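You operate a simulated robot arm through the tools that you are given. There is no shell and no other tool. Be economical: measure what you need, move in short steps, check, and stop when the job is done.

Carry out the task below with a simulated robot arm. There is one attempt and no reset: what you move stays moved.

TASK
Back off the second flange nut and wipe the old grease off the plate.
Fine: use the grey box spanner and the pad; both go back. What is to be rubbed or washed off counts as gone when no trace of it is left.

The check looks at the end state, three seconds after you hand in, the way a careful person would. Anything else that was tipped, shoved, dropped, spilled or broken makes it a failure.

THE ROBOT
A 7-joint arm with a two-finger parallel gripper, fixed in place. Base frame: the origin is at the foot of the arm, x ahead of it, y to its left, z up; the work surface is at about z = 0.9. Lengths are in m, angles in degrees, forces in N, time in s.
With the tool pointing down near the work surface it reaches from about 0.3 to 0.68 m from the base axis. Its first joint turns from -66.0 to 66.0 degrees. Payload 1.57 kg.
The tool frame sits at the grasp point between the pads (the TCP): z along the fingers, y along the line on which they close. The tips reach 0.03 m beyond it. Largest opening 0.11 m; finger width 0.024, thickness 0.012; the body of the gripper, 0.048 by 0.112 m, starts 0.078 m behind the TCP.
Orientation is told as [roll, pitch, yaw] about the base's x, y, z axes, in that order, counted from this pose: with the fingers straight down and closing along the base's y, the tool's x points along the base's -x, its y along +y and its z along -z.

THE INTERFACE
- The arm moves only by the tool apply_moves. Its argument "increments" is a list of rows, each a list of 7 numbers: the finger opening in cm, from 0 to 11, then the shift along the base's x, y, z in cm, then the turn, a rotation vector about the base's x, y, z in degrees. In form: [[claw, tx, ty, tz, wx, wy, wz], ...]. A call has 1 to 10 rows; each row is the pose to reach, as a shift and turn from the pose commanded when the call began. Rows are played at 5 a second. More than 0.05 m and 8.6 degrees between two rows, or a gripper value outside its range, and nothing of the call is played. A pose out of reach is approached as far as the arm can. The call stops where the force on the tool passes 40 N (or 10 N more than at its start, if that is more) or the arm is blocked; 0.2 s more then pass. Each finger travels about 0.108 m/s and halts on what it meets, pressing with about 29 N; the grip force reading is that of the motor and also rises with nothing between the fingers. The clock runs only during rows and for 0.2 s after the last one: add rows that repeat a pose to give the fingers time. It gives the time, the measured TCP pose, the force on the tool (base axes), the opening and the grip force at its end, in the units of the frame above (readings bear some noise), with the torque about the TCP (base axes, N m) and any sound that the robot's microphone picked up.
- Cameras (640 x 400 px; columns grow to the right, rows downward): "scene" is fixed at [0.1612, -0.3877, 1.4255]; the picture's right is [0.86, -0.51, 0.00], its down [-0.23, -0.38, -0.90] and it looks along [0.46, 0.77, -0.44] (base axes); focal length 294 px, centre (320, 200). "wrist" rides on the gripper at [0.07, 0.016, -0.141] in the tool frame; the picture's right is [-0.23, 0.97, 0.00], its down [-0.85, -0.20, -0.48] and it looks along [-0.47, -0.11, 0.88] (tool axes); focal length 222 px, centre (320, 200). There is no depth. A picture from a camera that has moved, and an enlarged one, comes with that camera's place and axes in the base frame and with its lens. The place of the scene camera against the robot may be out by one fixed shift of up to 0.018 m in any direction.
- grab_frame(camera): a new picture of that camera. It takes no simulated time.
- zoom(camera, box): a new picture of the part [left, top, right, bottom] of that camera's present view, enlarged. It takes no simulated time.
- sign_off(): hands the job in; it is judged then, once.

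Work in short steps. Places have to be worked out from the pictures, the camera data and where the tool is seen: move nearer, look again, correct. Check each grasp and each placing, and mend what went wrong. You have 120 turns and 76 pictures in all, those below and enlarged ones among them. Open the gripper and draw the arm clear of the work before you hand the job in, unless the task says otherwise; then end with one line.

The tools are called by a JSON object that holds its "op" and its "data". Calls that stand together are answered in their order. apply_moves: Moves the arm, as the interface text tells. Its arguments: {"type":"object","properties":{"increments":{"type":"array"}},"required":["increments"]} The other tools are called the same way: grab_frame (camera) takes a picture; zoom (camera, box) takes an enlarged picture of a part of a camera's view; sign_off () hands the job in.

At the start:

```text
t: 0.0
ee_pos: [0.3972, 0.1319, 1.2688]
orientation: [0.0, 0.0, 0.0]
ft_force: [-0.3, -0.8, -0.1]
moment: [-0.01, 0.0, -0.04]
grip_width: 0.1099
grip_force: 0.1
```

scene: 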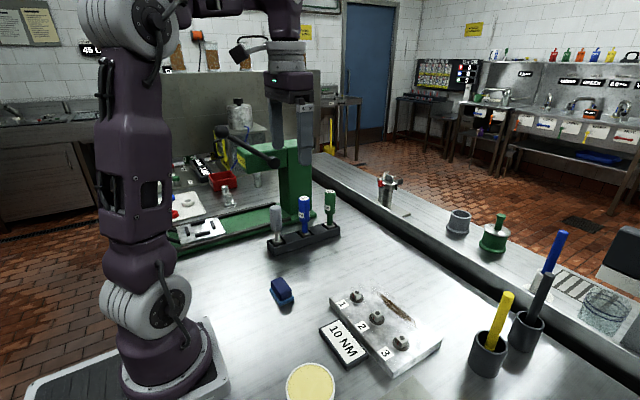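
wrist: 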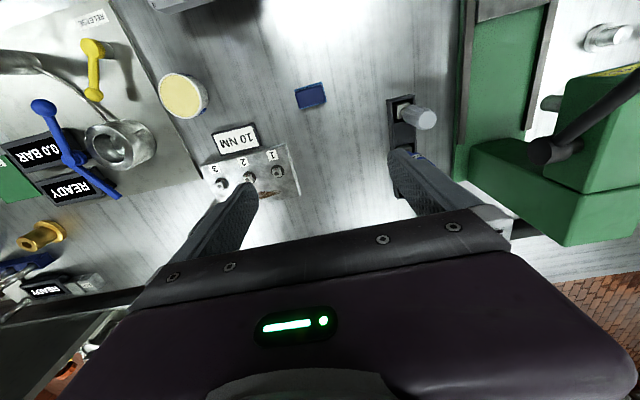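

I'll look closer at the plate with its nuts and the spanner rack first.

{"op": "zoom", "data": {"camera": "scene", "box": [250, 180, 450, 305]}}

{"op": "zoom", "data": {"camera": "scene", "box": [250, 260, 474, 400]}}

```text
3.20 times, centred on (350, 242) of scene
camera zoom: at [0.1612, -0.3877, 1.4255], right [0.86, -0.51, 0.0], down [-0.23, -0.38, -0.9], along [0.46, 0.77, -0.44], focal length 942 px, centre (224, 64)
```

zoom: 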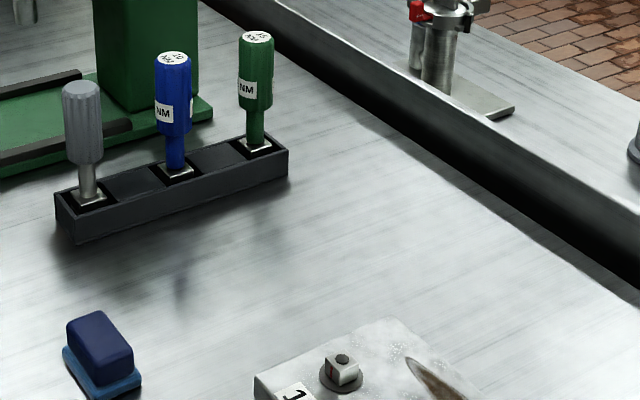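

```text
2.86 times, centred on (362, 330) of scene
camera zoom: at [0.1612, -0.3877, 1.4255], right [0.86, -0.51, 0.0], down [-0.23, -0.38, -0.9], along [0.46, 0.77, -0.44], focal length 841 px, centre (200, -171)
```

zoom: 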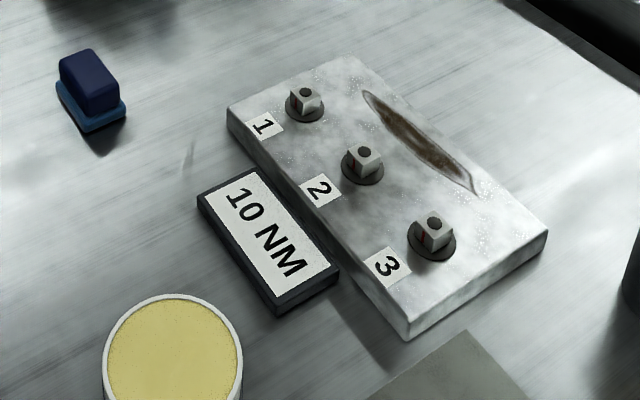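

Nuts are roughly at x≈0.484, y≈0.015/-0.054/-0.12, and the grey spanner at ~(0.415, 0.284). I'm moving above the rack for a better look.

{"op": "apply_moves", "data": {"increments": [[11, -1.5, 4, -1, 0, 0, 0], [11, -3, 8, -2, 0, 0, 0], [11, -4.5, 12, -3, 0, 0, 0], [11, -5.5, 15, -5, 0, 0, 0], [11, -5.5, 15, -5, 0, 0, 0]]}}

{"op": "grab_frame", "data": {"camera": "wrist"}}

{"op": "grab_frame", "data": {"camera": "scene"}}

```text
t: 1.2
ee_pos: [0.3397, 0.2809, 1.2181]
orientation: [0.0, -0.1, -0.2]
ft_force: [-0.4, 0.1, 0.9]
moment: [0.0, -0.03, 0.0]
grip_width: 0.1099
grip_force: 0.1
```

```text
71 pictures are left
camera wrist: at [0.2696, 0.2974, 1.359], right [0.23, 0.97, 0.0], down [0.85, -0.2, 0.48], along [0.47, -0.11, -0.88], focal length 222 px, centre (320, 200)
```

wrist: 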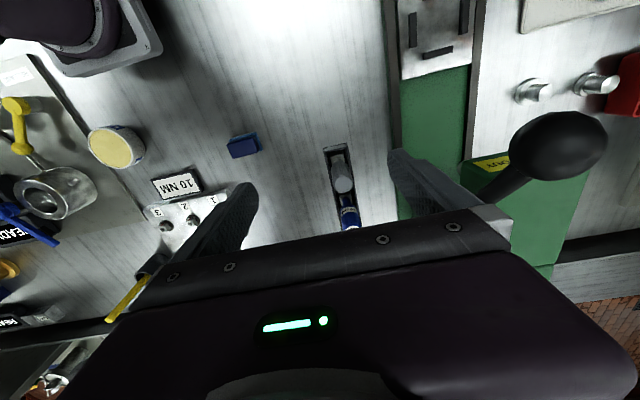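

```text
70 pictures are left
```

scene: 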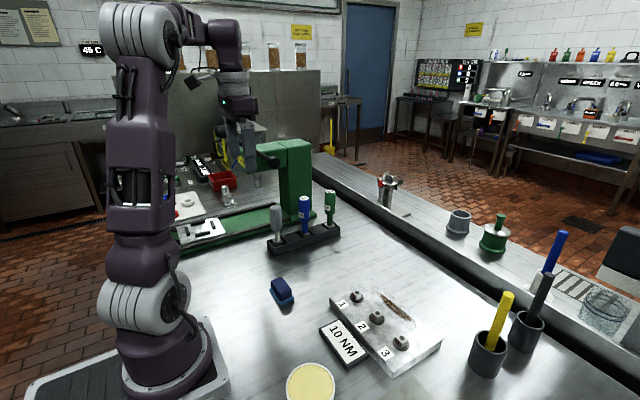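

Zooming on the grey spanner from the wrist.

{"op": "zoom", "data": {"camera": "wrist", "box": [270, 110, 430, 240]}}

{"op": "zoom", "data": {"camera": "scene", "box": [256, 180, 352, 260]}}

```text
3.08 times, centred on (350, 175) of wrist
camera zoom: at [0.2696, 0.2974, 1.359], right [0.23, 0.97, 0.0], down [0.85, -0.2, 0.48], along [0.47, -0.11, -0.88], focal length 684 px, centre (228, 277)
```

zoom: 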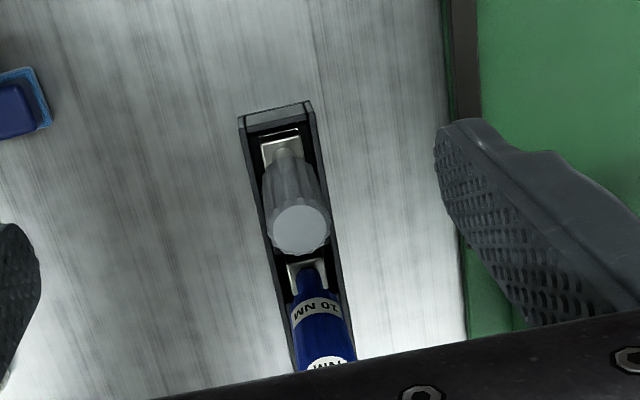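

```text
5.00 times, centred on (304, 220) of scene
camera zoom: at [0.1612, -0.3877, 1.4255], right [0.86, -0.51, 0.0], down [-0.23, -0.38, -0.9], along [0.46, 0.77, -0.44], focal length 1472 px, centre (400, 100)
```

zoom: 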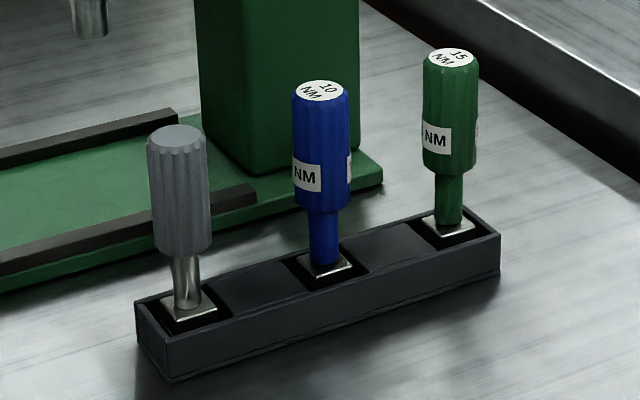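

Grey spanner handle top ≈ (0.424, 0.300, 1.03). Before taking it I inspect the plate and nut 2 close up with an empty gripper.

{"op": "apply_moves", "data": {"increments": [[11, 0.5, -5, -1, 0, 0, 0], [11, 1, -10, -2, 0, 0, 0], [11, 2, -15, -3, 0, 0, 0], [11, 3, -20, -4, 0, 0, 0], [11, 4, -25, -6, 0, 0, 0], [11, 5, -29, -8, 0, 0, 0], [11, 6, -32, -10, 0, 0, 0], [11, 6, -32, -10, 0, 0, 0]]}}

{"op": "grab_frame", "data": {"camera": "wrist"}}

```text
refused: row 1 steps farther than a row can; nothing moved
```

```text
67 pictures are left
camera wrist: at [0.2696, 0.2974, 1.359], right [0.23, 0.97, 0.0], down [0.85, -0.2, 0.48], along [0.47, -0.11, -0.88], focal length 222 px, centre (320, 200)
```

wrist: 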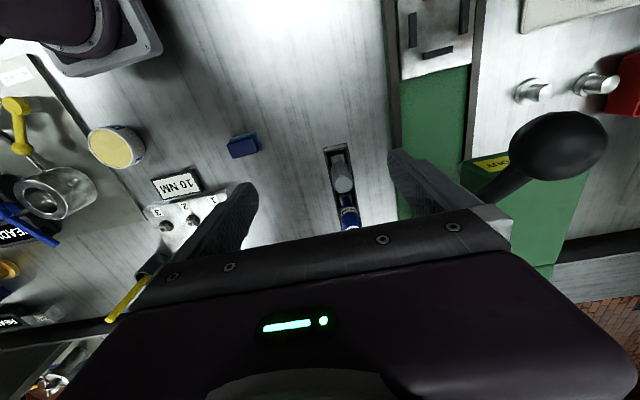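

Step was over 5 cm; same trip with smaller steps.

{"op": "apply_moves", "data": {"increments": [[11, 0.5, -4, -1, 0, 0, 0], [11, 1, -8, -2, 0, 0, 0], [11, 2, -12, -3, 0, 0, 0], [11, 3, -16, -4, 0, 0, 0], [11, 4, -20, -5, 0, 0, 0], [11, 5, -24, -6, 0, 0, 0], [11, 5.5, -28, -8, 0, 0, 0], [11, 6, -32, -10, 0, 0, 0], [11, 6, -32, -10, 0, 0, 0]]}}

{"op": "grab_frame", "data": {"camera": "wrist"}}

```text
t: 3.2
ee_pos: [0.4006, -0.0365, 1.1183]
orientation: [-0.1, -0.1, 0.0]
ft_force: [-1.1, 0.7, 0.7]
moment: [0.0, -0.03, 0.01]
grip_width: 0.1101
grip_force: 0.0
```

```text
66 pictures are left
camera wrist: at [0.3291, -0.0198, 1.2589], right [0.23, 0.97, 0.0], down [0.85, -0.2, 0.48], along [0.47, -0.11, -0.88], focal length 222 px, centre (320, 200)
```

wrist: 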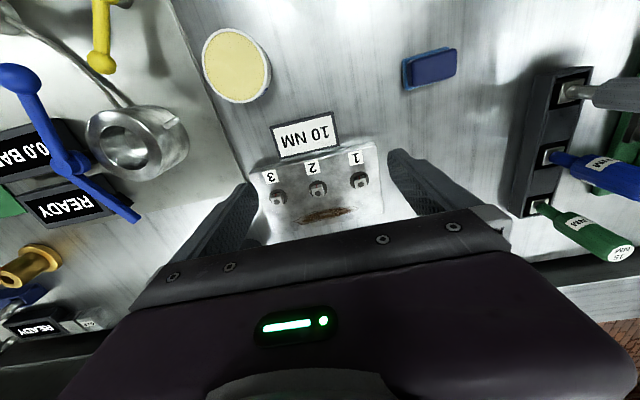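

{"op": "zoom", "data": {"camera": "wrist", "box": [250, 140, 394, 230]}}

{"op": "zoom", "data": {"camera": "wrist", "box": [390, 20, 630, 230]}}

```text
4.44 times, centred on (322, 185) of wrist
camera zoom: at [0.3291, -0.0198, 1.2589], right [0.23, 0.97, 0.0], down [0.85, -0.2, 0.48], along [0.47, -0.11, -0.88], focal length 987 px, centre (311, 267)
```

zoom: 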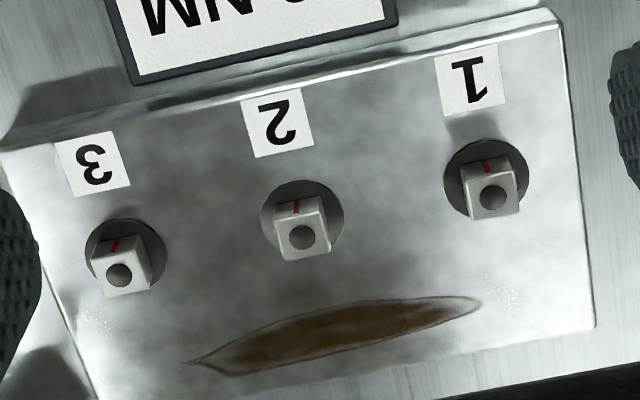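

```text
1.90 times, centred on (510, 125) of wrist
camera zoom: at [0.3291, -0.0198, 1.2589], right [0.23, 0.97, 0.0], down [0.85, -0.2, 0.48], along [0.47, -0.11, -0.88], focal length 423 px, centre (-42, 343)
```

zoom: 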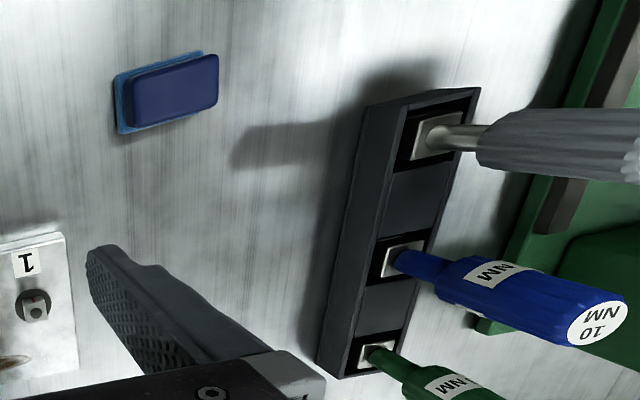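

Tight zoom on nut 2 to measure its yaw.

{"op": "zoom", "data": {"camera": "wrist", "box": [304, 176, 334, 202]}}

```text
15.38 times, centred on (319, 189) of wrist
camera zoom: at [0.3291, -0.0198, 1.2589], right [0.23, 0.97, 0.0], down [0.85, -0.2, 0.48], along [0.47, -0.11, -0.88], focal length 3417 px, centre (335, 369)
```

zoom: 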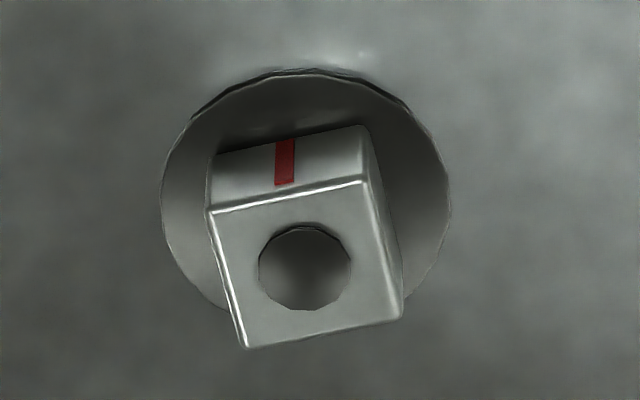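

Nut 2 is square (~16.5 mm), aligned with the base axes, at about (0.489, -0.060). Returning above the grey spanner to check its location and yaw from close by.

{"op": "apply_moves", "data": {"increments": [[11, 0, 4, 0.5, 0, 0, 0], [11, 0, 8, 1, 0, 0, 0], [11, 0, 12, 1, 0, 0, 0], [11, 0, 16, 1, 0, 0, 0], [11, 0, 20, 1, 0, 0, 0], [11, 0, 24, 1, 0, 0, 0], [11, 0, 28, 1, 0, 0, 0], [11, 0, 32, 1, 0, 0, 0], [11, 0, 33.6, 1, 0, 0, 0], [11, 0, 33.6, 1, 0, 0, 0]]}}

{"op": "grab_frame", "data": {"camera": "wrist"}}

```text
t: 5.4
ee_pos: [0.4002, 0.2993, 1.1279]
orientation: [0.1, 0.0, 0.0]
ft_force: [0.4, -0.1, 0.3]
moment: [0.01, 0.02, -0.03]
grip_width: 0.1099
grip_force: 0.0
```

```text
62 pictures are left
camera wrist: at [0.3295, 0.3156, 1.2678], right [0.23, 0.97, 0.0], down [0.85, -0.2, 0.48], along [0.47, -0.11, -0.88], focal length 222 px, centre (320, 200)
```

wrist: 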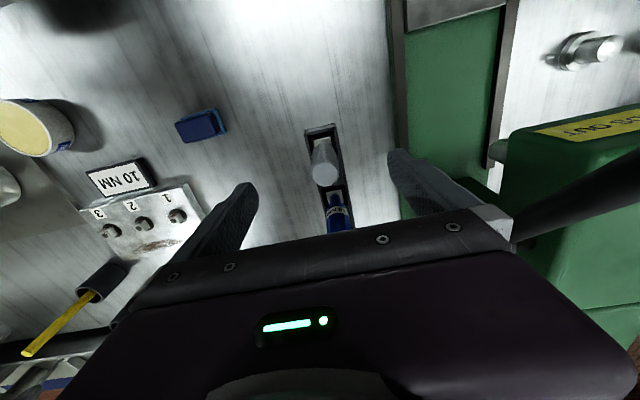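

{"op": "zoom", "data": {"camera": "wrist", "box": [290, 110, 370, 210]}}

```text
4.00 times, centred on (330, 160) of wrist
camera zoom: at [0.3295, 0.3156, 1.2678], right [0.23, 0.97, 0.0], down [0.85, -0.2, 0.48], along [0.47, -0.11, -0.88], focal length 888 px, centre (280, 360)
```

zoom: 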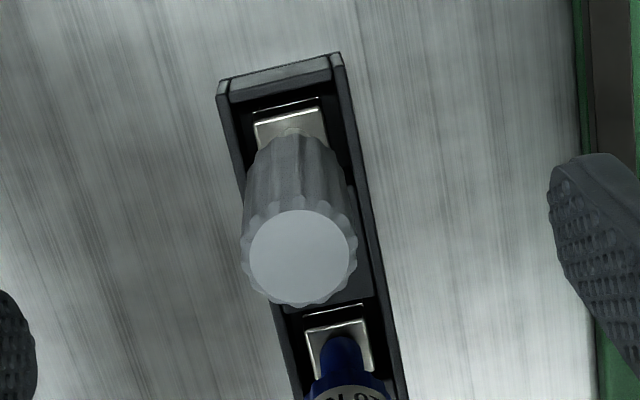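

Socket is yaw-aligned (within 0.5°), handle at (0.425, 0.299). Descending to grasp height z≈0.995.

{"op": "apply_moves", "data": {"increments": [[11, 2.5, 0, 0, 0, 0, 0], [11, 2.5, 0, -4, 0, 0, 0], [11, 2.5, 0, -8, 0, 0, 0], [11, 2.5, 0, -11, 0, 0, 0], [11, 2.5, 0, -13.3, 0, 0, 0], [11, 2.5, 0, -13.3, 0, 0, 0]]}}

{"op": "zoom", "data": {"camera": "wrist", "box": [200, 80, 440, 230]}}

{"op": "zoom", "data": {"camera": "scene", "box": [220, 140, 380, 260]}}

```text
t: 6.8
ee_pos: [0.426, 0.2998, 0.995]
orientation: [0.1, 0.0, 0.0]
ft_force: [-0.5, -0.4, -0.4]
moment: [0.04, 0.05, -0.01]
grip_width: 0.1099
grip_force: 0.1
```

```text
2.67 times, centred on (320, 155) of wrist
camera zoom: at [0.3557, 0.3157, 1.1356], right [0.23, 0.97, 0.0], down [0.85, -0.2, 0.48], along [0.47, -0.11, -0.88], focal length 592 px, centre (320, 320)
```

zoom: 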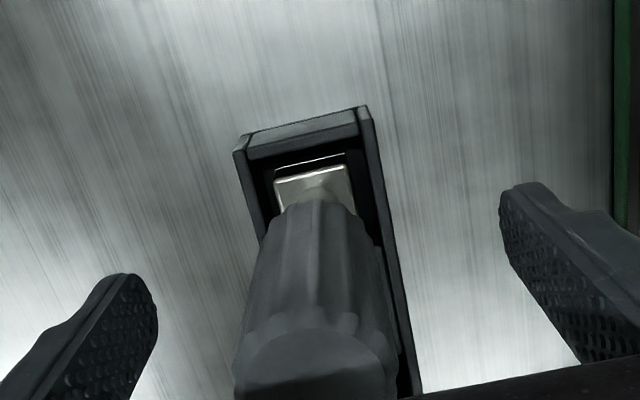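

```text
3.33 times, centred on (300, 200) of scene
camera zoom: at [0.1612, -0.3877, 1.4255], right [0.86, -0.51, 0.0], down [-0.23, -0.38, -0.9], along [0.46, 0.77, -0.44], focal length 981 px, centre (387, 200)
```

zoom: 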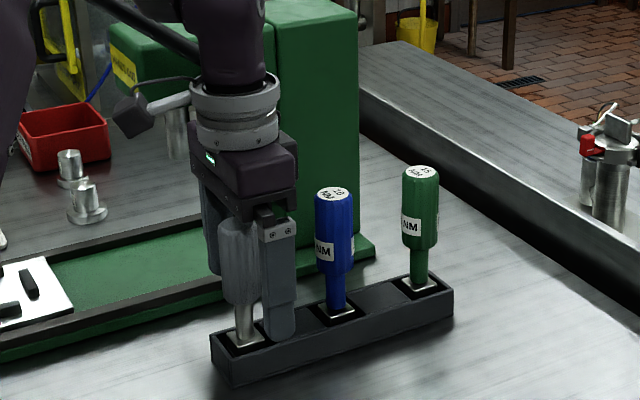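

Fingers straddle the handle evenly; closing.

{"op": "apply_moves", "data": {"increments": [[6, 0, 0, 0, 0, 0, 0], [4, 0, 0, 0, 0, 0, 0], [2, 0, 0, 0, 0, 0, 0], [2, 0, 0, 0, 0, 0, 0], [2, 0, 0, 0, 0, 0, 0]]}}

{"op": "zoom", "data": {"camera": "wrist", "box": [200, 80, 440, 230]}}

```text
t: 8.0
ee_pos: [0.4267, 0.3001, 0.9944]
orientation: [0.0, 0.0, 0.0]
ft_force: [-0.3, -0.4, 1.0]
moment: [0.12, 0.0, 0.01]
grip_width: 0.0323
grip_force: 29.1
```

```text
2.67 times, centred on (320, 155) of wrist
camera zoom: at [0.3557, 0.3157, 1.136], right [0.23, 0.97, 0.0], down [0.85, -0.2, 0.48], along [0.47, -0.11, -0.88], focal length 592 px, centre (320, 320)
```

zoom: 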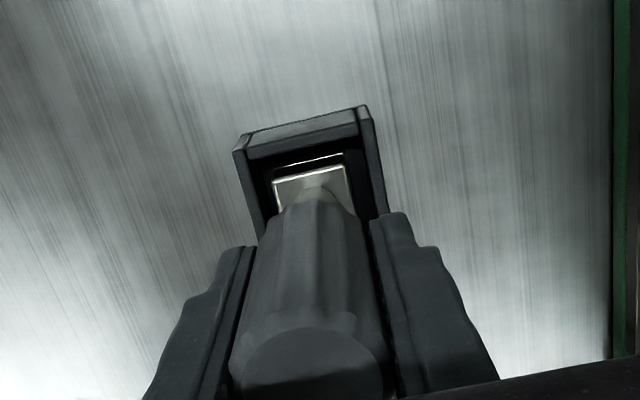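

Gripped at 32 mm width. Lifting straight up in small steps.

{"op": "apply_moves", "data": {"increments": [[1.5, 0, 0, 1, 0, 0, 0], [1.5, 0, 0, 3, 0, 0, 0], [1.5, 0, 0, 6, 0, 0, 0], [1.5, 0, 0, 9, 0, 0, 0], [1.5, 0, 0, 9, 0, 0, 0]]}}

{"op": "zoom", "data": {"camera": "wrist", "box": [200, 80, 440, 230]}}

{"op": "zoom", "data": {"camera": "scene", "box": [220, 140, 380, 260]}}

```text
t: 9.2
ee_pos: [0.4248, 0.2986, 1.0853]
orientation: [0.0, 0.0, 0.0]
ft_force: [-1.4, 0.2, -1.9]
moment: [0.01, 0.02, 0.0]
grip_width: 0.0327
grip_force: 28.9
```

```text
2.67 times, centred on (320, 155) of wrist
camera zoom: at [0.3544, 0.315, 1.2262], right [0.23, 0.97, 0.0], down [0.85, -0.2, 0.48], along [0.47, -0.11, -0.88], focal length 592 px, centre (320, 320)
```

zoom: 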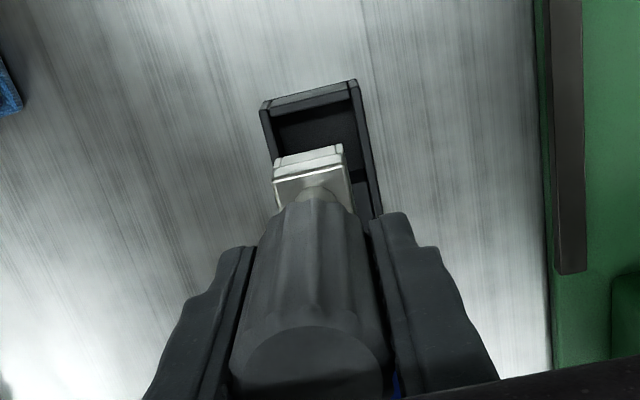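

```text
3.33 times, centred on (300, 200) of scene
camera zoom: at [0.1613, -0.3877, 1.4255], right [0.86, -0.51, 0.0], down [-0.23, -0.38, -0.9], along [0.46, 0.77, -0.44], focal length 981 px, centre (387, 200)
```

zoom: 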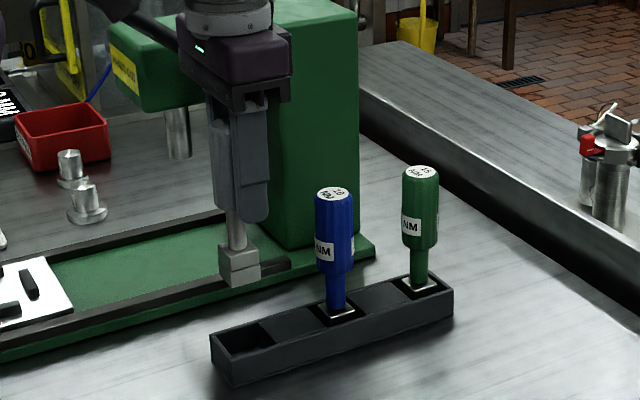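

Spanner came out cleanly; socket is about 2.6 cm tall, its bottom ~9 cm below TCP. Moving it over nut 2 at safe height.

{"op": "apply_moves", "data": {"increments": [[1.5, 0.7, -4, 1, 0, 0, 0], [1.5, 1.4, -8, 1, 0, 0, 0], [1.5, 2.1, -12, 1, 0, 0, 0], [1.5, 2.8, -16, 1, 0, 0, 0], [1.5, 3.5, -20, 1, 0, 0, 0], [1.5, 4.2, -24, 1, 0, 0, 0], [1.5, 4.9, -28, 1, 0, 0, 0], [1.5, 5.6, -32, 1, 0, 0, 0], [1.5, 6.2, -35.8, 0, 0, 0, 0], [1.5, 6.2, -35.8, 0, 0, 0, 0]]}}

{"op": "zoom", "data": {"camera": "wrist", "box": [200, 80, 440, 230]}}

{"op": "zoom", "data": {"camera": "scene", "box": [300, 200, 460, 380]}}

```text
t: 11.4
ee_pos: [0.488, -0.0615, 1.0866]
orientation: [0.0, -0.1, 0.0]
ft_force: [0.2, -0.7, -1.5]
moment: [0.02, -0.01, -0.01]
grip_width: 0.0325
grip_force: 29.1
```

```text
2.67 times, centred on (320, 155) of wrist
camera zoom: at [0.4167, -0.0447, 1.2263], right [0.23, 0.97, 0.0], down [0.86, -0.2, 0.48], along [0.47, -0.11, -0.88], focal length 592 px, centre (320, 320)
```

zoom: 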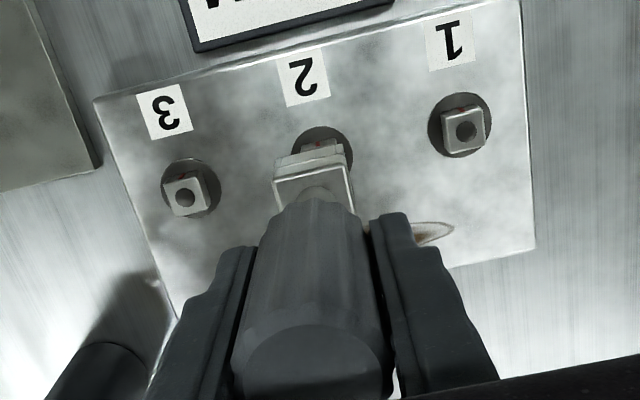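

```text
2.22 times, centred on (380, 290) of scene
camera zoom: at [0.1612, -0.3878, 1.4255], right [0.86, -0.51, 0.0], down [-0.23, -0.38, -0.9], along [0.46, 0.77, -0.44], focal length 654 px, centre (187, 0)
```

zoom: 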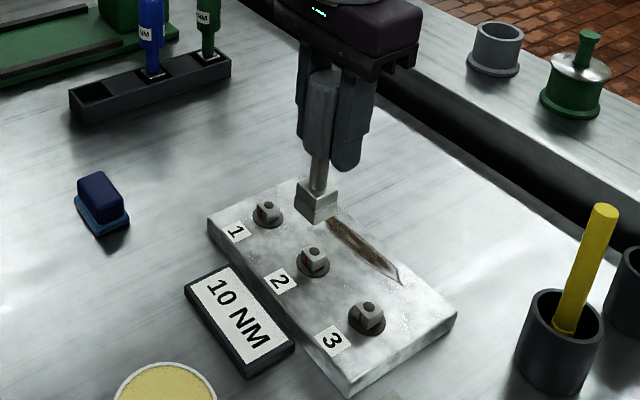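

Recomputed from two views: nut 2 at ≈(0.486, -0.060), top z≈0.94. The socket axis looks ~3 mm behind TCP in x, so I shift y slightly and lower 3.5 cm to compare socket and nut.

{"op": "apply_moves", "data": {"increments": [[1.5, 0, 0.15, -1.5, 0, 0, 0], [1.5, 0, 0.15, -3.5, 0, 0, 0], [1.5, 0, 0.15, -3.5, 0, 0, 0]]}}

{"op": "zoom", "data": {"camera": "wrist", "box": [260, 110, 370, 190]}}

{"op": "zoom", "data": {"camera": "scene", "box": [330, 240, 430, 340]}}

```text
t: 12.2
ee_pos: [0.4889, -0.058, 1.0511]
orientation: [0.0, 0.0, 0.0]
ft_force: [-0.2, 0.5, -1.6]
moment: [0.01, -0.01, -0.02]
grip_width: 0.0322
grip_force: 28.7
```

```text
5.00 times, centred on (315, 150) of wrist
camera zoom: at [0.4182, -0.0415, 1.1911], right [0.23, 0.97, 0.0], down [0.85, -0.2, 0.48], along [0.47, -0.11, -0.88], focal length 1111 px, centre (345, 450)
```

zoom: 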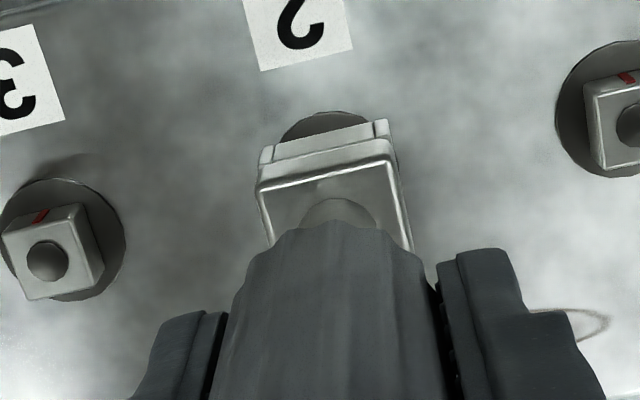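

```text
4.00 times, centred on (380, 290) of scene
camera zoom: at [0.1613, -0.3877, 1.4255], right [0.86, -0.51, 0.0], down [-0.23, -0.38, -0.9], along [0.46, 0.77, -0.44], focal length 1178 px, centre (80, -160)
```

zoom: 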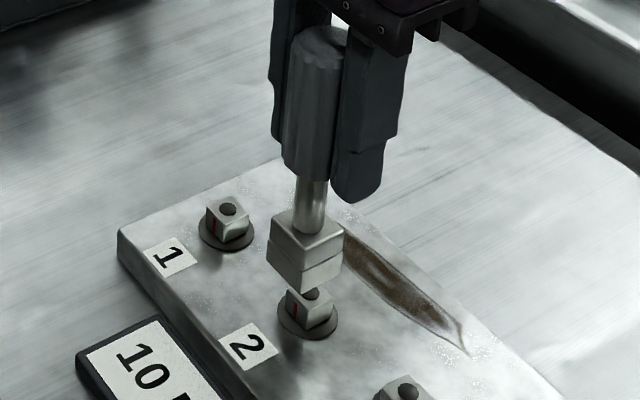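

Socket appears ~4–5 mm short in x and ~3 mm too far in +y relative to nut 2. Correcting and lowering 1 cm, then checking again.

{"op": "apply_moves", "data": {"increments": [[1.5, 0.45, -0.3, 0, 0, 0, 0], [1.5, 0.45, -0.3, -1.0, 0, 0, 0], [1.5, 0.45, -0.3, -1.0, 0, 0, 0]]}}

{"op": "zoom", "data": {"camera": "wrist", "box": [260, 110, 370, 190]}}

{"op": "zoom", "data": {"camera": "scene", "box": [350, 265, 410, 325]}}

```text
t: 13.0
ee_pos: [0.4928, -0.0607, 1.0405]
orientation: [0.0, 0.0, -0.2]
ft_force: [0.7, -0.6, -0.5]
moment: [-0.01, -0.03, 0.02]
grip_width: 0.0326
grip_force: 28.5
```

```text
5.00 times, centred on (315, 150) of wrist
camera zoom: at [0.422, -0.0443, 1.1811], right [0.23, 0.97, 0.0], down [0.85, -0.2, 0.48], along [0.47, -0.11, -0.88], focal length 1111 px, centre (345, 450)
```

zoom: 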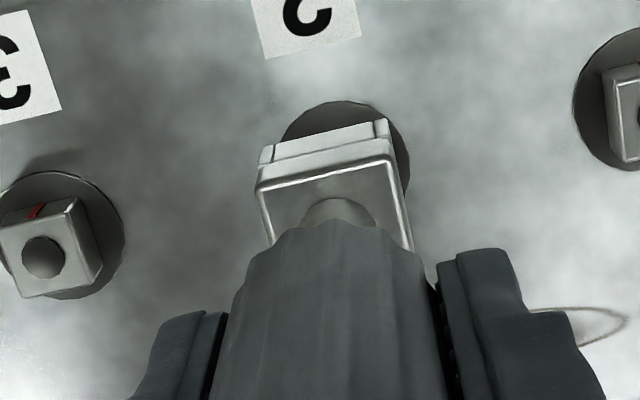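

```text
6.67 times, centred on (380, 295) of scene
camera zoom: at [0.1613, -0.3877, 1.4255], right [0.86, -0.51, 0.0], down [-0.23, -0.38, -0.9], along [0.46, 0.77, -0.44], focal length 1962 px, centre (-80, -433)
```

zoom: 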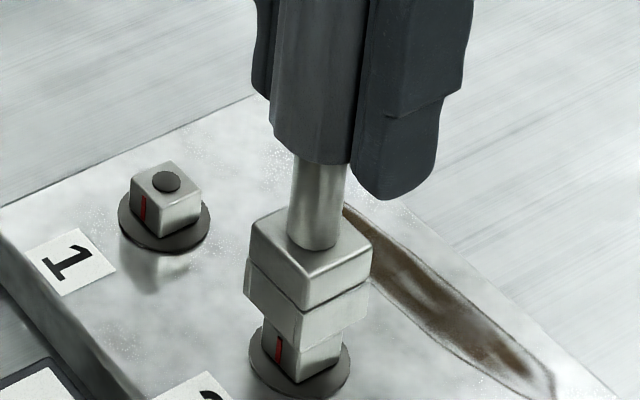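

Alignment looks within ~1 mm in the scene view. Lowering gently another 1.2 cm while watching the force.

{"op": "apply_moves", "data": {"increments": [[1.5, 0.03, 0.05, -0.4, 0, 0, 0], [1.5, 0.03, 0.05, -0.8, 0, 0, 0], [1.5, 0.03, 0.05, -1.0, 0, 0, 0]]}}

{"op": "zoom", "data": {"camera": "scene", "box": [350, 265, 410, 325]}}

```text
t: 13.8
ee_pos: [0.4924, -0.0594, 1.029]
orientation: [-0.1, 0.0, -0.1]
ft_force: [-0.2, 0.2, -1.4]
moment: [0.0, -0.01, 0.0]
grip_width: 0.0324
grip_force: 29.2
```

```text
6.67 times, centred on (380, 295) of scene
camera zoom: at [0.1613, -0.3877, 1.4255], right [0.86, -0.51, 0.0], down [-0.23, -0.38, -0.9], along [0.46, 0.77, -0.44], focal length 1962 px, centre (-80, -433)
```

zoom: 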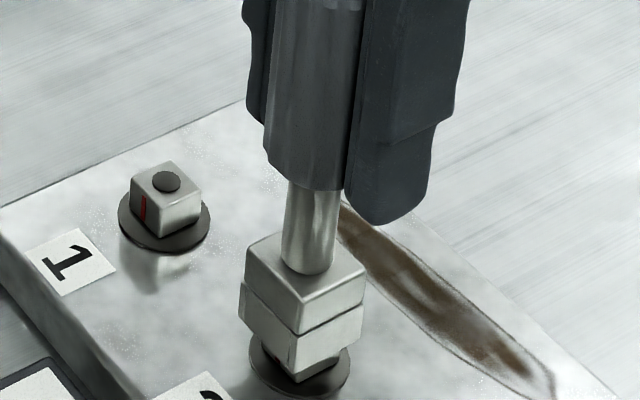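

No contact force, socket seems to be sleeving over the nut. Continuing down.

{"op": "apply_moves", "data": {"increments": [[1.5, 0, 0, -0.3, 0, 0, 0], [1.5, 0, 0, -0.6, 0, 0, 0], [1.5, 0, 0, -0.9, 0, 0, 0]]}}

{"op": "zoom", "data": {"camera": "scene", "box": [350, 265, 410, 325]}}

```text
t: 14.6
ee_pos: [0.4918, -0.0604, 1.0211]
orientation: [0.0, 0.0, -0.1]
ft_force: [-0.6, -0.5, -2.1]
moment: [0.02, -0.02, 0.04]
grip_width: 0.0326
grip_force: 29.5
```

```text
6.67 times, centred on (380, 295) of scene
camera zoom: at [0.1613, -0.3877, 1.4255], right [0.86, -0.51, 0.0], down [-0.23, -0.38, -0.9], along [0.46, 0.77, -0.44], focal length 1962 px, centre (-80, -433)
```

zoom: 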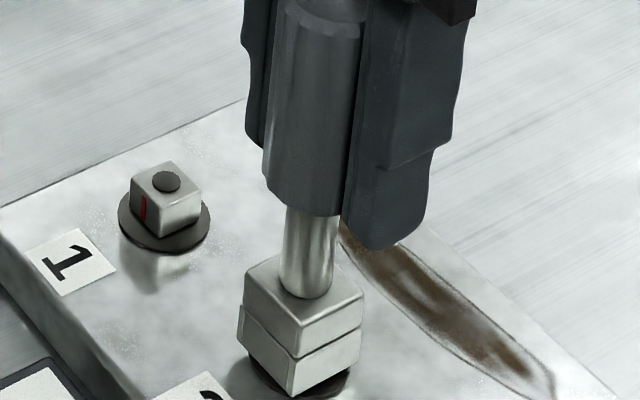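

Socket is over the nut, near the flange. I'll ease down a few mm to feel the seat.

{"op": "apply_moves", "data": {"increments": [[1.5, 0, 0, -0.2, 0, 0, 0], [1.5, 0, 0, -0.4, 0, 0, 0], [1.5, 0, 0, -0.4, 0, 0, 0]]}}

```text
t: 15.4
ee_pos: [0.493, -0.0608, 1.017]
orientation: [0.0, -0.1, 0.0]
ft_force: [-3.9, 3.0, 20.0]
moment: [0.41, 0.4, 0.04]
grip_width: 0.0326
grip_force: 29.2
```

Seated (20 N). Backing off 1.5 mm and beginning to turn counter-clockwise (+z), 24° first.

{"op": "apply_moves", "data": {"increments": [[1.5, 0, 0, 0.15, 0, 0, 0], [1.5, 0, 0, 0.15, 0, 0, 4], [1.5, 0, 0, 0.15, 0, 0, 8], [1.5, 0, 0, 0.15, 0, 0, 12], [1.5, 0, 0, 0.15, 0, 0, 16], [1.5, 0, 0, 0.15, 0, 0, 20], [1.5, 0, 0, 0.15, 0, 0, 24], [1.5, 0, 0, 0.15, 0, 0, 24]]}}

{"op": "zoom", "data": {"camera": "scene", "box": [350, 255, 410, 325]}}

```text
t: 17.2
ee_pos: [0.492, -0.0603, 1.0189]
orientation: [0.0, 0.0, 23.9]
ft_force: [-0.8, 2.8, -0.7]
moment: [0.34, 0.15, 0.0]
grip_width: 0.0328
grip_force: 29.2
```

```text
5.71 times, centred on (380, 290) of scene
camera zoom: at [0.1612, -0.3876, 1.4255], right [0.86, -0.51, 0.0], down [-0.23, -0.38, -0.9], along [0.46, 0.77, -0.44], focal length 1682 px, centre (-23, -314)
```

zoom: 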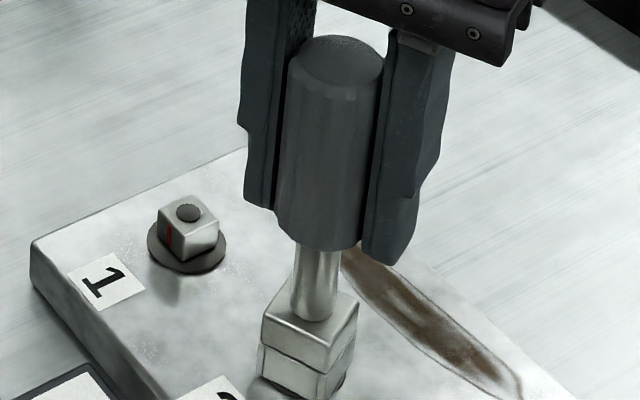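

Socket turns with the hand. Continuing to ~84°, compensating for the small axis offset from the TCP.

{"op": "apply_moves", "data": {"increments": [[1.5, 0, 0.18, 0, 0, 0, 4], [1.5, -0.05, 0.22, 0, 0, 0, 11], [1.5, -0.08, 0.26, 0, 0, 0, 18], [1.5, -0.13, 0.3, 0, 0, 0, 25], [1.5, -0.18, 0.34, 0, 0, 0, 32], [1.5, -0.22, 0.36, 0, 0, 0, 39], [1.5, -0.26, 0.37, 0, 0, 0, 46], [1.5, -0.3, 0.38, 0, 0, 0, 53], [1.5, -0.34, 0.39, 0, 0, 0, 60], [1.5, -0.34, 0.39, 0, 0, 0, 60]]}}

{"op": "zoom", "data": {"camera": "scene", "box": [350, 255, 410, 325]}}

```text
t: 19.4
ee_pos: [0.49, -0.0564, 1.0176]
orientation: [0.0, 0.0, 84.1]
ft_force: [-3.6, -0.2, 4.5]
moment: [-0.08, 0.41, 0.0]
grip_width: 0.0324
grip_force: 28.5
```

```text
5.71 times, centred on (380, 290) of scene
camera zoom: at [0.1611, -0.3877, 1.4255], right [0.86, -0.51, 0.0], down [-0.23, -0.38, -0.9], along [0.46, 0.77, -0.44], focal length 1682 px, centre (-23, -314)
```

zoom: 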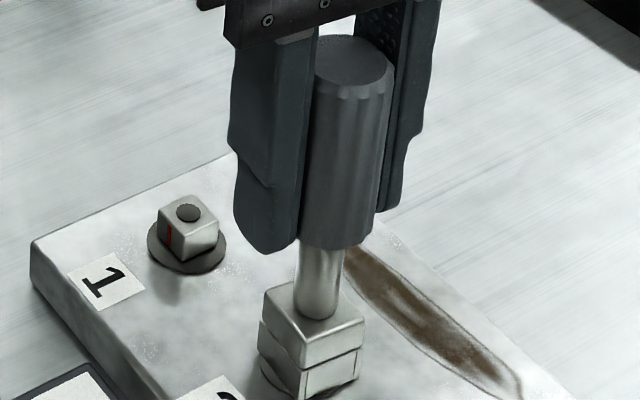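

Turned ~84°, spanner still square-on. Lifting off to inspect the mark on nut 2.

{"op": "apply_moves", "data": {"increments": [[1.5, -0.05, 0, 0.5, 0, 0, 0], [1.5, -0.05, 0, 2, 0, 0, 0], [1.5, -0.05, 0, 4, 0, 0, 0], [1.5, -0.05, 0, 4, 0, 0, 0]]}}

{"op": "zoom", "data": {"camera": "scene", "box": [350, 255, 410, 325]}}

```text
t: 20.4
ee_pos: [0.4897, -0.0561, 1.06]
orientation: [0.1, 0.0, 84.0]
ft_force: [0.4, -0.5, -1.4]
moment: [0.03, -0.01, 0.02]
grip_width: 0.0325
grip_force: 29.2
```

```text
5.71 times, centred on (380, 290) of scene
camera zoom: at [0.1613, -0.3877, 1.4255], right [0.86, -0.51, 0.0], down [-0.23, -0.38, -0.9], along [0.46, 0.77, -0.44], focal length 1682 px, centre (-23, -314)
```

zoom: 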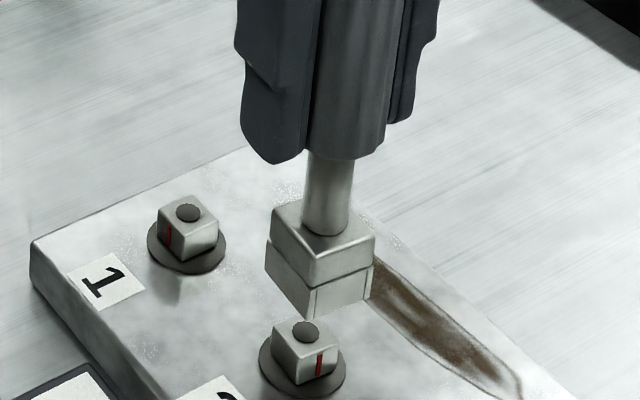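

The mark moved from the −x face to the −y face: nut backed off ~80° CCW. For a clear loosening I'll do one more quarter turn; rotating the hand back above the nut.

{"op": "apply_moves", "data": {"increments": [[1.5, 0.03, -0.05, 0, 0, 0, -8.5], [1.5, 0.06, -0.1, 0, 0, 0, -17], [1.5, 0.09, -0.15, 0, 0, 0, -25.5], [1.5, 0.12, -0.2, 0, 0, 0, -34], [1.5, 0.15, -0.25, 0, 0, 0, -42.5], [1.5, 0.18, -0.3, 0, 0, 0, -51], [1.5, 0.21, -0.35, 0, 0, 0, -59.5], [1.5, 0.24, -0.4, 0, 0, 0, -68], [1.5, 0.28, -0.42, 0, 0, 0, -76.5], [1.5, 0.28, -0.45, 0, 0, 0, -85]]}}

{"op": "apply_moves", "data": {"increments": [[1.5, 0, -0.03, 0, 0, 0, -6], [1.5, 0, -0.03, 0, 0, 0, -6]]}}

{"op": "zoom", "data": {"camera": "scene", "box": [350, 265, 410, 325]}}

{"op": "zoom", "data": {"camera": "wrist", "box": [260, 100, 370, 190]}}

```text
t: 22.6
ee_pos: [0.4917, -0.0621, 1.06]
orientation: [0.0, 0.0, -1.2]
ft_force: [-0.1, -0.1, -1.4]
moment: [-0.01, -0.02, -0.02]
grip_width: 0.0325
grip_force: 28.8
```

```text
t: 23.2
ee_pos: [0.4918, -0.0621, 1.0595]
orientation: [0.0, 0.1, -7.2]
ft_force: [-0.1, -0.2, -1.0]
moment: [-0.01, -0.02, 0.03]
grip_width: 0.0326
grip_force: 28.6
```

```text
6.67 times, centred on (380, 295) of scene
camera zoom: at [0.1613, -0.3877, 1.4255], right [0.86, -0.51, 0.0], down [-0.23, -0.38, -0.9], along [0.46, 0.77, -0.44], focal length 1962 px, centre (-80, -433)
```

zoom: 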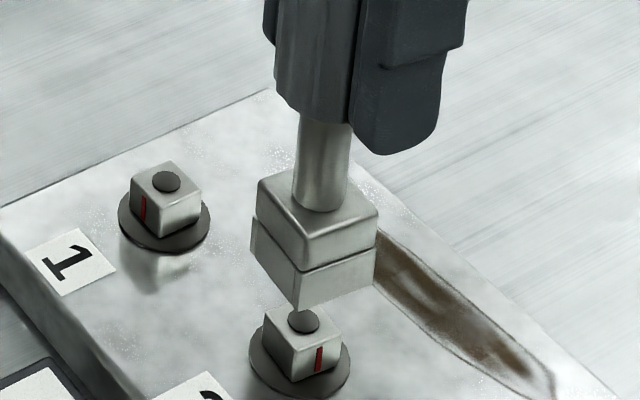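

```text
4.44 times, centred on (315, 145) of wrist
camera zoom: at [0.4238, -0.0369, 1.1999], right [0.35, 0.94, 0.0], down [0.82, -0.3, 0.48], along [0.45, -0.17, -0.88], focal length 987 px, centre (342, 444)
```

zoom: 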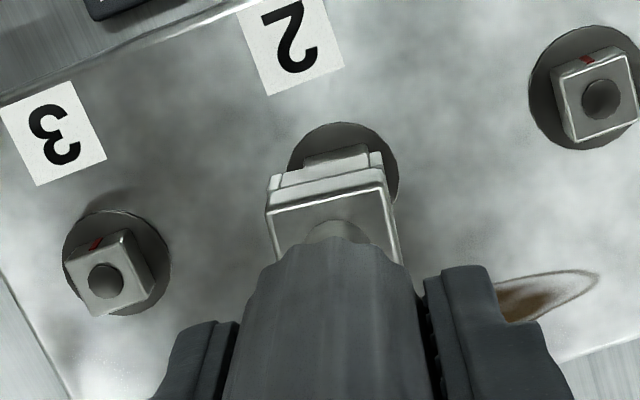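

Nut and socket edges look parallel. Lowering again over the nut.

{"op": "apply_moves", "data": {"increments": [[1.5, 0.05, 0.1, -1.5, 0, 0, 0], [1.5, 0.05, 0.1, -2.4, 0, 0, 0], [1.5, 0.05, 0.1, -2.8, 0, 0, 0], [1.5, 0.05, 0.1, -3.2, 0, 0, 0], [1.5, 0.05, 0.1, -3.2, 0, 0, 0]]}}

{"op": "zoom", "data": {"camera": "scene", "box": [350, 265, 410, 325]}}

```text
t: 24.4
ee_pos: [0.4921, -0.0611, 1.0257]
orientation: [0.1, 0.0, -7.0]
ft_force: [0.2, 0.3, -2.0]
moment: [-0.03, 0.0, 0.01]
grip_width: 0.0323
grip_force: 28.4
```

```text
6.67 times, centred on (380, 295) of scene
camera zoom: at [0.1613, -0.3877, 1.4255], right [0.86, -0.51, 0.0], down [-0.23, -0.38, -0.9], along [0.46, 0.77, -0.44], focal length 1962 px, centre (-80, -433)
```

zoom: 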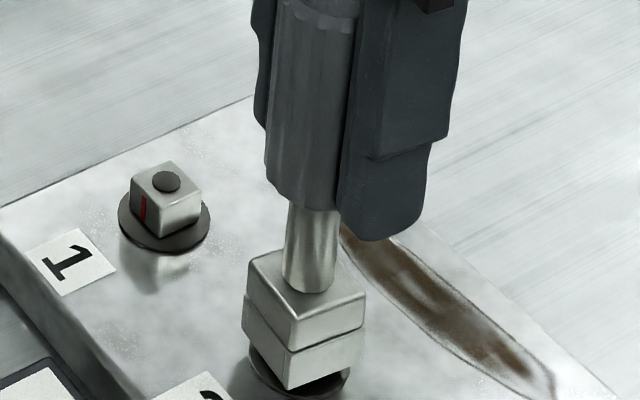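

Engaged without force. Down 5 mm more and turn another 77° CCW.

{"op": "apply_moves", "data": {"increments": [[1.5, 0, 0, -0.5, 0, 0, 0], [1.5, 0, 0.06, -0.5, 0, 0, 8], [1.5, 0, 0.13, -0.5, 0, 0, 16.5], [1.5, -0.03, 0.19, -0.5, 0, 0, 25], [1.5, -0.06, 0.25, -0.5, 0, 0, 33.5], [1.5, -0.09, 0.3, -0.5, 0, 0, 42], [1.5, -0.14, 0.34, -0.5, 0, 0, 50.5], [1.5, -0.18, 0.38, -0.5, 0, 0, 59], [1.5, -0.24, 0.41, -0.5, 0, 0, 67.5], [1.5, -0.28, 0.43, -0.5, 0, 0, 76]]}}

{"op": "apply_moves", "data": {"increments": [[1.5, -0.05, 0, 0, 0, 0, 6], [1.5, -0.05, 0, 0, 0, 0, 6], [1.5, -0.05, 0, 2, 0, 0, 6], [1.5, -0.05, 0, 4, 0, 0, 6], [1.5, -0.05, 0, 6, 0, 0, 6], [1.5, -0.05, 0, 6, 0, 0, 6]]}}

{"op": "zoom", "data": {"camera": "scene", "box": [335, 245, 425, 345]}}

```text
t: 26.6
ee_pos: [0.4896, -0.0553, 1.0223]
orientation: [0.0, 0.1, 69.1]
ft_force: [0.9, -1.2, -1.5]
moment: [-0.05, -0.14, -0.04]
grip_width: 0.0325
grip_force: 29.0
```

```text
t: 28.0
ee_pos: [0.4888, -0.0558, 1.0797]
orientation: [0.0, 0.1, 75.0]
ft_force: [0.3, -0.1, -1.0]
moment: [0.05, -0.01, -0.05]
grip_width: 0.032
grip_force: 29.3
```

```text
4.00 times, centred on (380, 295) of scene
camera zoom: at [0.1613, -0.3877, 1.4255], right [0.86, -0.51, 0.0], down [-0.23, -0.38, -0.9], along [0.46, 0.77, -0.44], focal length 1178 px, centre (80, -180)
```

zoom: 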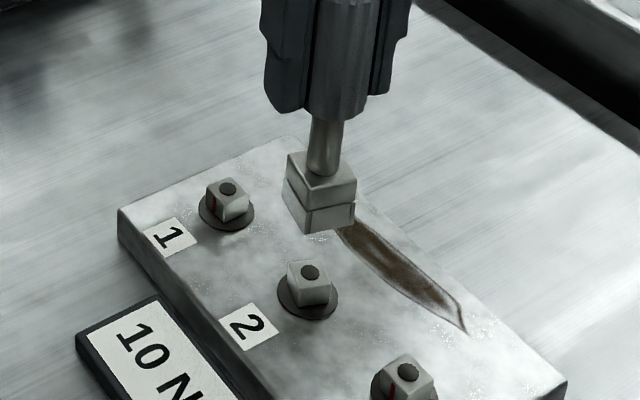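

Nut 2 is now backed off ~160°, other nuts unchanged. Carrying the spanner back over its rack slot, turning the hand back to yaw 0 on the way.

{"op": "apply_moves", "data": {"increments": [[1.5, -0.5, 3.5, 1, 0, 0, -8], [1.5, -1.2, 7.5, 1.5, 0, 0, -16], [1.5, -1.9, 11.5, 1.5, 0, 0, -24], [1.5, -2.6, 15.5, 1.5, 0, 0, -32], [1.5, -3.3, 19.5, 1.5, 0, 0, -40], [1.5, -4.0, 23.5, 1.5, 0, 0, -48], [1.5, -4.7, 27.5, 1.5, 0, 0, -56], [1.5, -5.4, 31.5, 1.5, 0, 0, -64], [1.5, -6.29, 35.46, 1, 0, 0, -72], [1.5, -6.29, 35.46, 0.5, 0, 0, -75]]}}

{"op": "zoom", "data": {"camera": "wrist", "box": [200, 80, 440, 230]}}

{"op": "zoom", "data": {"camera": "scene", "box": [240, 170, 360, 260]}}

```text
t: 30.2
ee_pos: [0.4251, 0.2993, 1.087]
orientation: [-0.2, 0.0, -0.1]
ft_force: [0.4, 0.1, -1.6]
moment: [0.02, -0.05, 0.04]
grip_width: 0.0324
grip_force: 28.9
```

```text
2.67 times, centred on (320, 155) of wrist
camera zoom: at [0.3551, 0.3151, 1.2278], right [0.23, 0.97, 0.0], down [0.85, -0.2, 0.48], along [0.47, -0.11, -0.88], focal length 592 px, centre (320, 320)
```

zoom: 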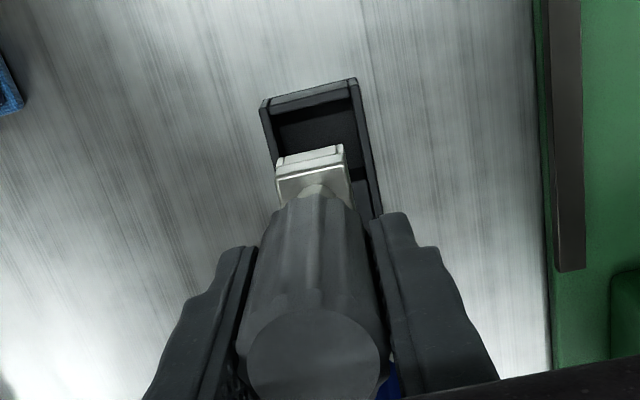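

```text
4.44 times, centred on (300, 215) of scene
camera zoom: at [0.1613, -0.3877, 1.4255], right [0.86, -0.51, 0.0], down [-0.23, -0.38, -0.9], along [0.46, 0.77, -0.44], focal length 1308 px, centre (409, 133)
```

zoom: 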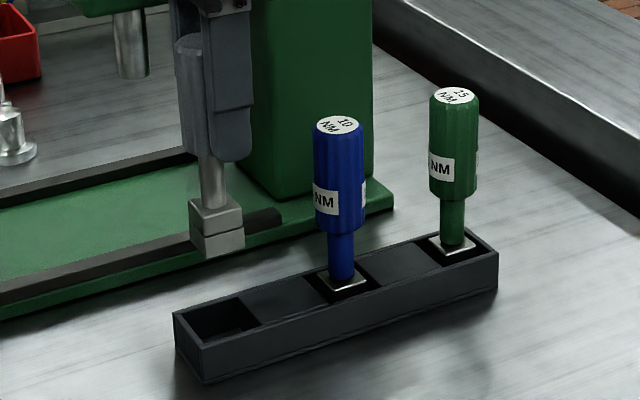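

Spanner appears to have slid ~4 mm down in the grip, otherwise aligned with its slot. Lowering into the slot, stopping early to feel for the floor.

{"op": "apply_moves", "data": {"increments": [[1.5, 0, 0, -3, 0, 0, 0], [1.5, 0, 0, -5.5, 0, 0, 0], [1.5, 0, 0, -6.8, 0, 0, 0], [1.5, 0, 0, -7.6, 0, 0, 0], [1.5, 0, 0, -8.2, 0, 0, 0], [1.5, 0, 0, -8.2, 0, 0, 0]]}}

{"op": "zoom", "data": {"camera": "wrist", "box": [200, 80, 440, 230]}}

{"op": "zoom", "data": {"camera": "scene", "box": [240, 170, 360, 260]}}

```text
t: 31.6
ee_pos: [0.4255, 0.2983, 1.0039]
orientation: [0.0, 0.0, 0.0]
ft_force: [-0.5, -0.4, 1.8]
moment: [-0.24, 0.08, 0.01]
grip_width: 0.0323
grip_force: 28.8
```

```text
2.67 times, centred on (320, 155) of wrist
camera zoom: at [0.3556, 0.3154, 1.145], right [0.23, 0.97, 0.0], down [0.85, -0.2, 0.48], along [0.47, -0.11, -0.88], focal length 592 px, centre (320, 320)
```

zoom: 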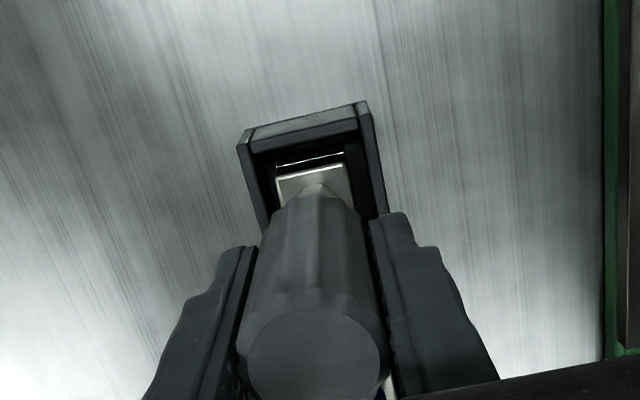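

```text
4.44 times, centred on (300, 215) of scene
camera zoom: at [0.1612, -0.3878, 1.4255], right [0.86, -0.51, 0.0], down [-0.23, -0.38, -0.9], along [0.46, 0.77, -0.44], focal length 1308 px, centre (409, 133)
```

zoom: 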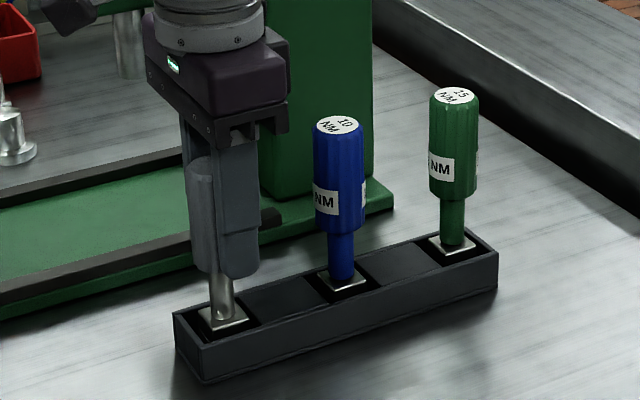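

In the slot. Lowering the last few millimetres until it touches.

{"op": "apply_moves", "data": {"increments": [[1.5, 0, 0, -0.2, 0, 0, 0], [1.5, 0, 0, -0.4, 0, 0, 0], [1.5, 0, 0, -0.4, 0, 0, 0]]}}

```text
t: 32.4
ee_pos: [0.4274, 0.2994, 1.001]
orientation: [0.1, -0.2, 0.0]
ft_force: [5.3, 0.9, 20.0]
moment: [0.14, -0.05, -0.04]
grip_width: 0.0325
grip_force: 28.8
```

Floor contact at z≈1.000 (20 N), consistent with the slip. Easing up 1 mm and opening.

{"op": "apply_moves", "data": {"increments": [[1.5, 0, 0, 0.1, 0, 0, 0], [3.6, 0, 0, 0.1, 0, 0, 0], [5, 0, 0, 0.1, 0, 0, 0], [8, 0, 0, 0.1, 0, 0, 0], [8, 0, 0, 0.1, 0, 0, 0]]}}

{"op": "zoom", "data": {"camera": "scene", "box": [240, 170, 360, 260]}}

{"op": "zoom", "data": {"camera": "wrist", "box": [200, 80, 440, 230]}}

```text
t: 33.6
ee_pos: [0.4263, 0.2987, 1.0015]
orientation: [0.0, 0.0, 0.0]
ft_force: [-0.4, 0.5, -0.1]
moment: [0.0, 0.0, -0.01]
grip_width: 0.0803
grip_force: 0.0
```

```text
4.44 times, centred on (300, 215) of scene
camera zoom: at [0.1612, -0.3877, 1.4255], right [0.86, -0.51, 0.0], down [-0.23, -0.38, -0.9], along [0.46, 0.77, -0.44], focal length 1308 px, centre (409, 133)
```

zoom: 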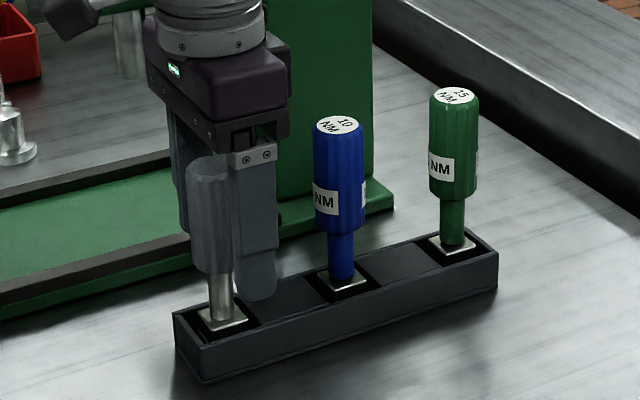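

```text
2.67 times, centred on (320, 155) of wrist
camera zoom: at [0.3557, 0.3146, 1.1423], right [0.23, 0.97, 0.0], down [0.85, -0.2, 0.48], along [0.47, -0.11, -0.88], focal length 592 px, centre (320, 320)
```

zoom: 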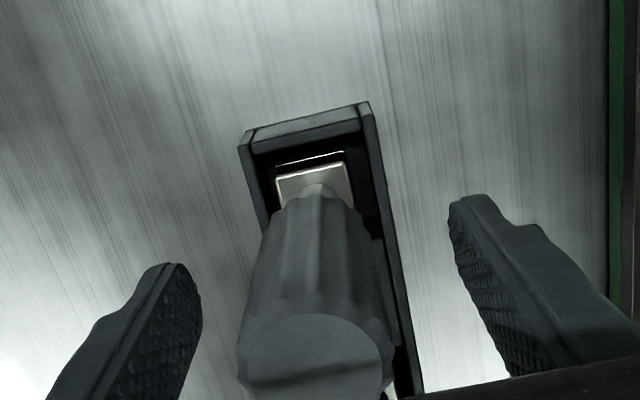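

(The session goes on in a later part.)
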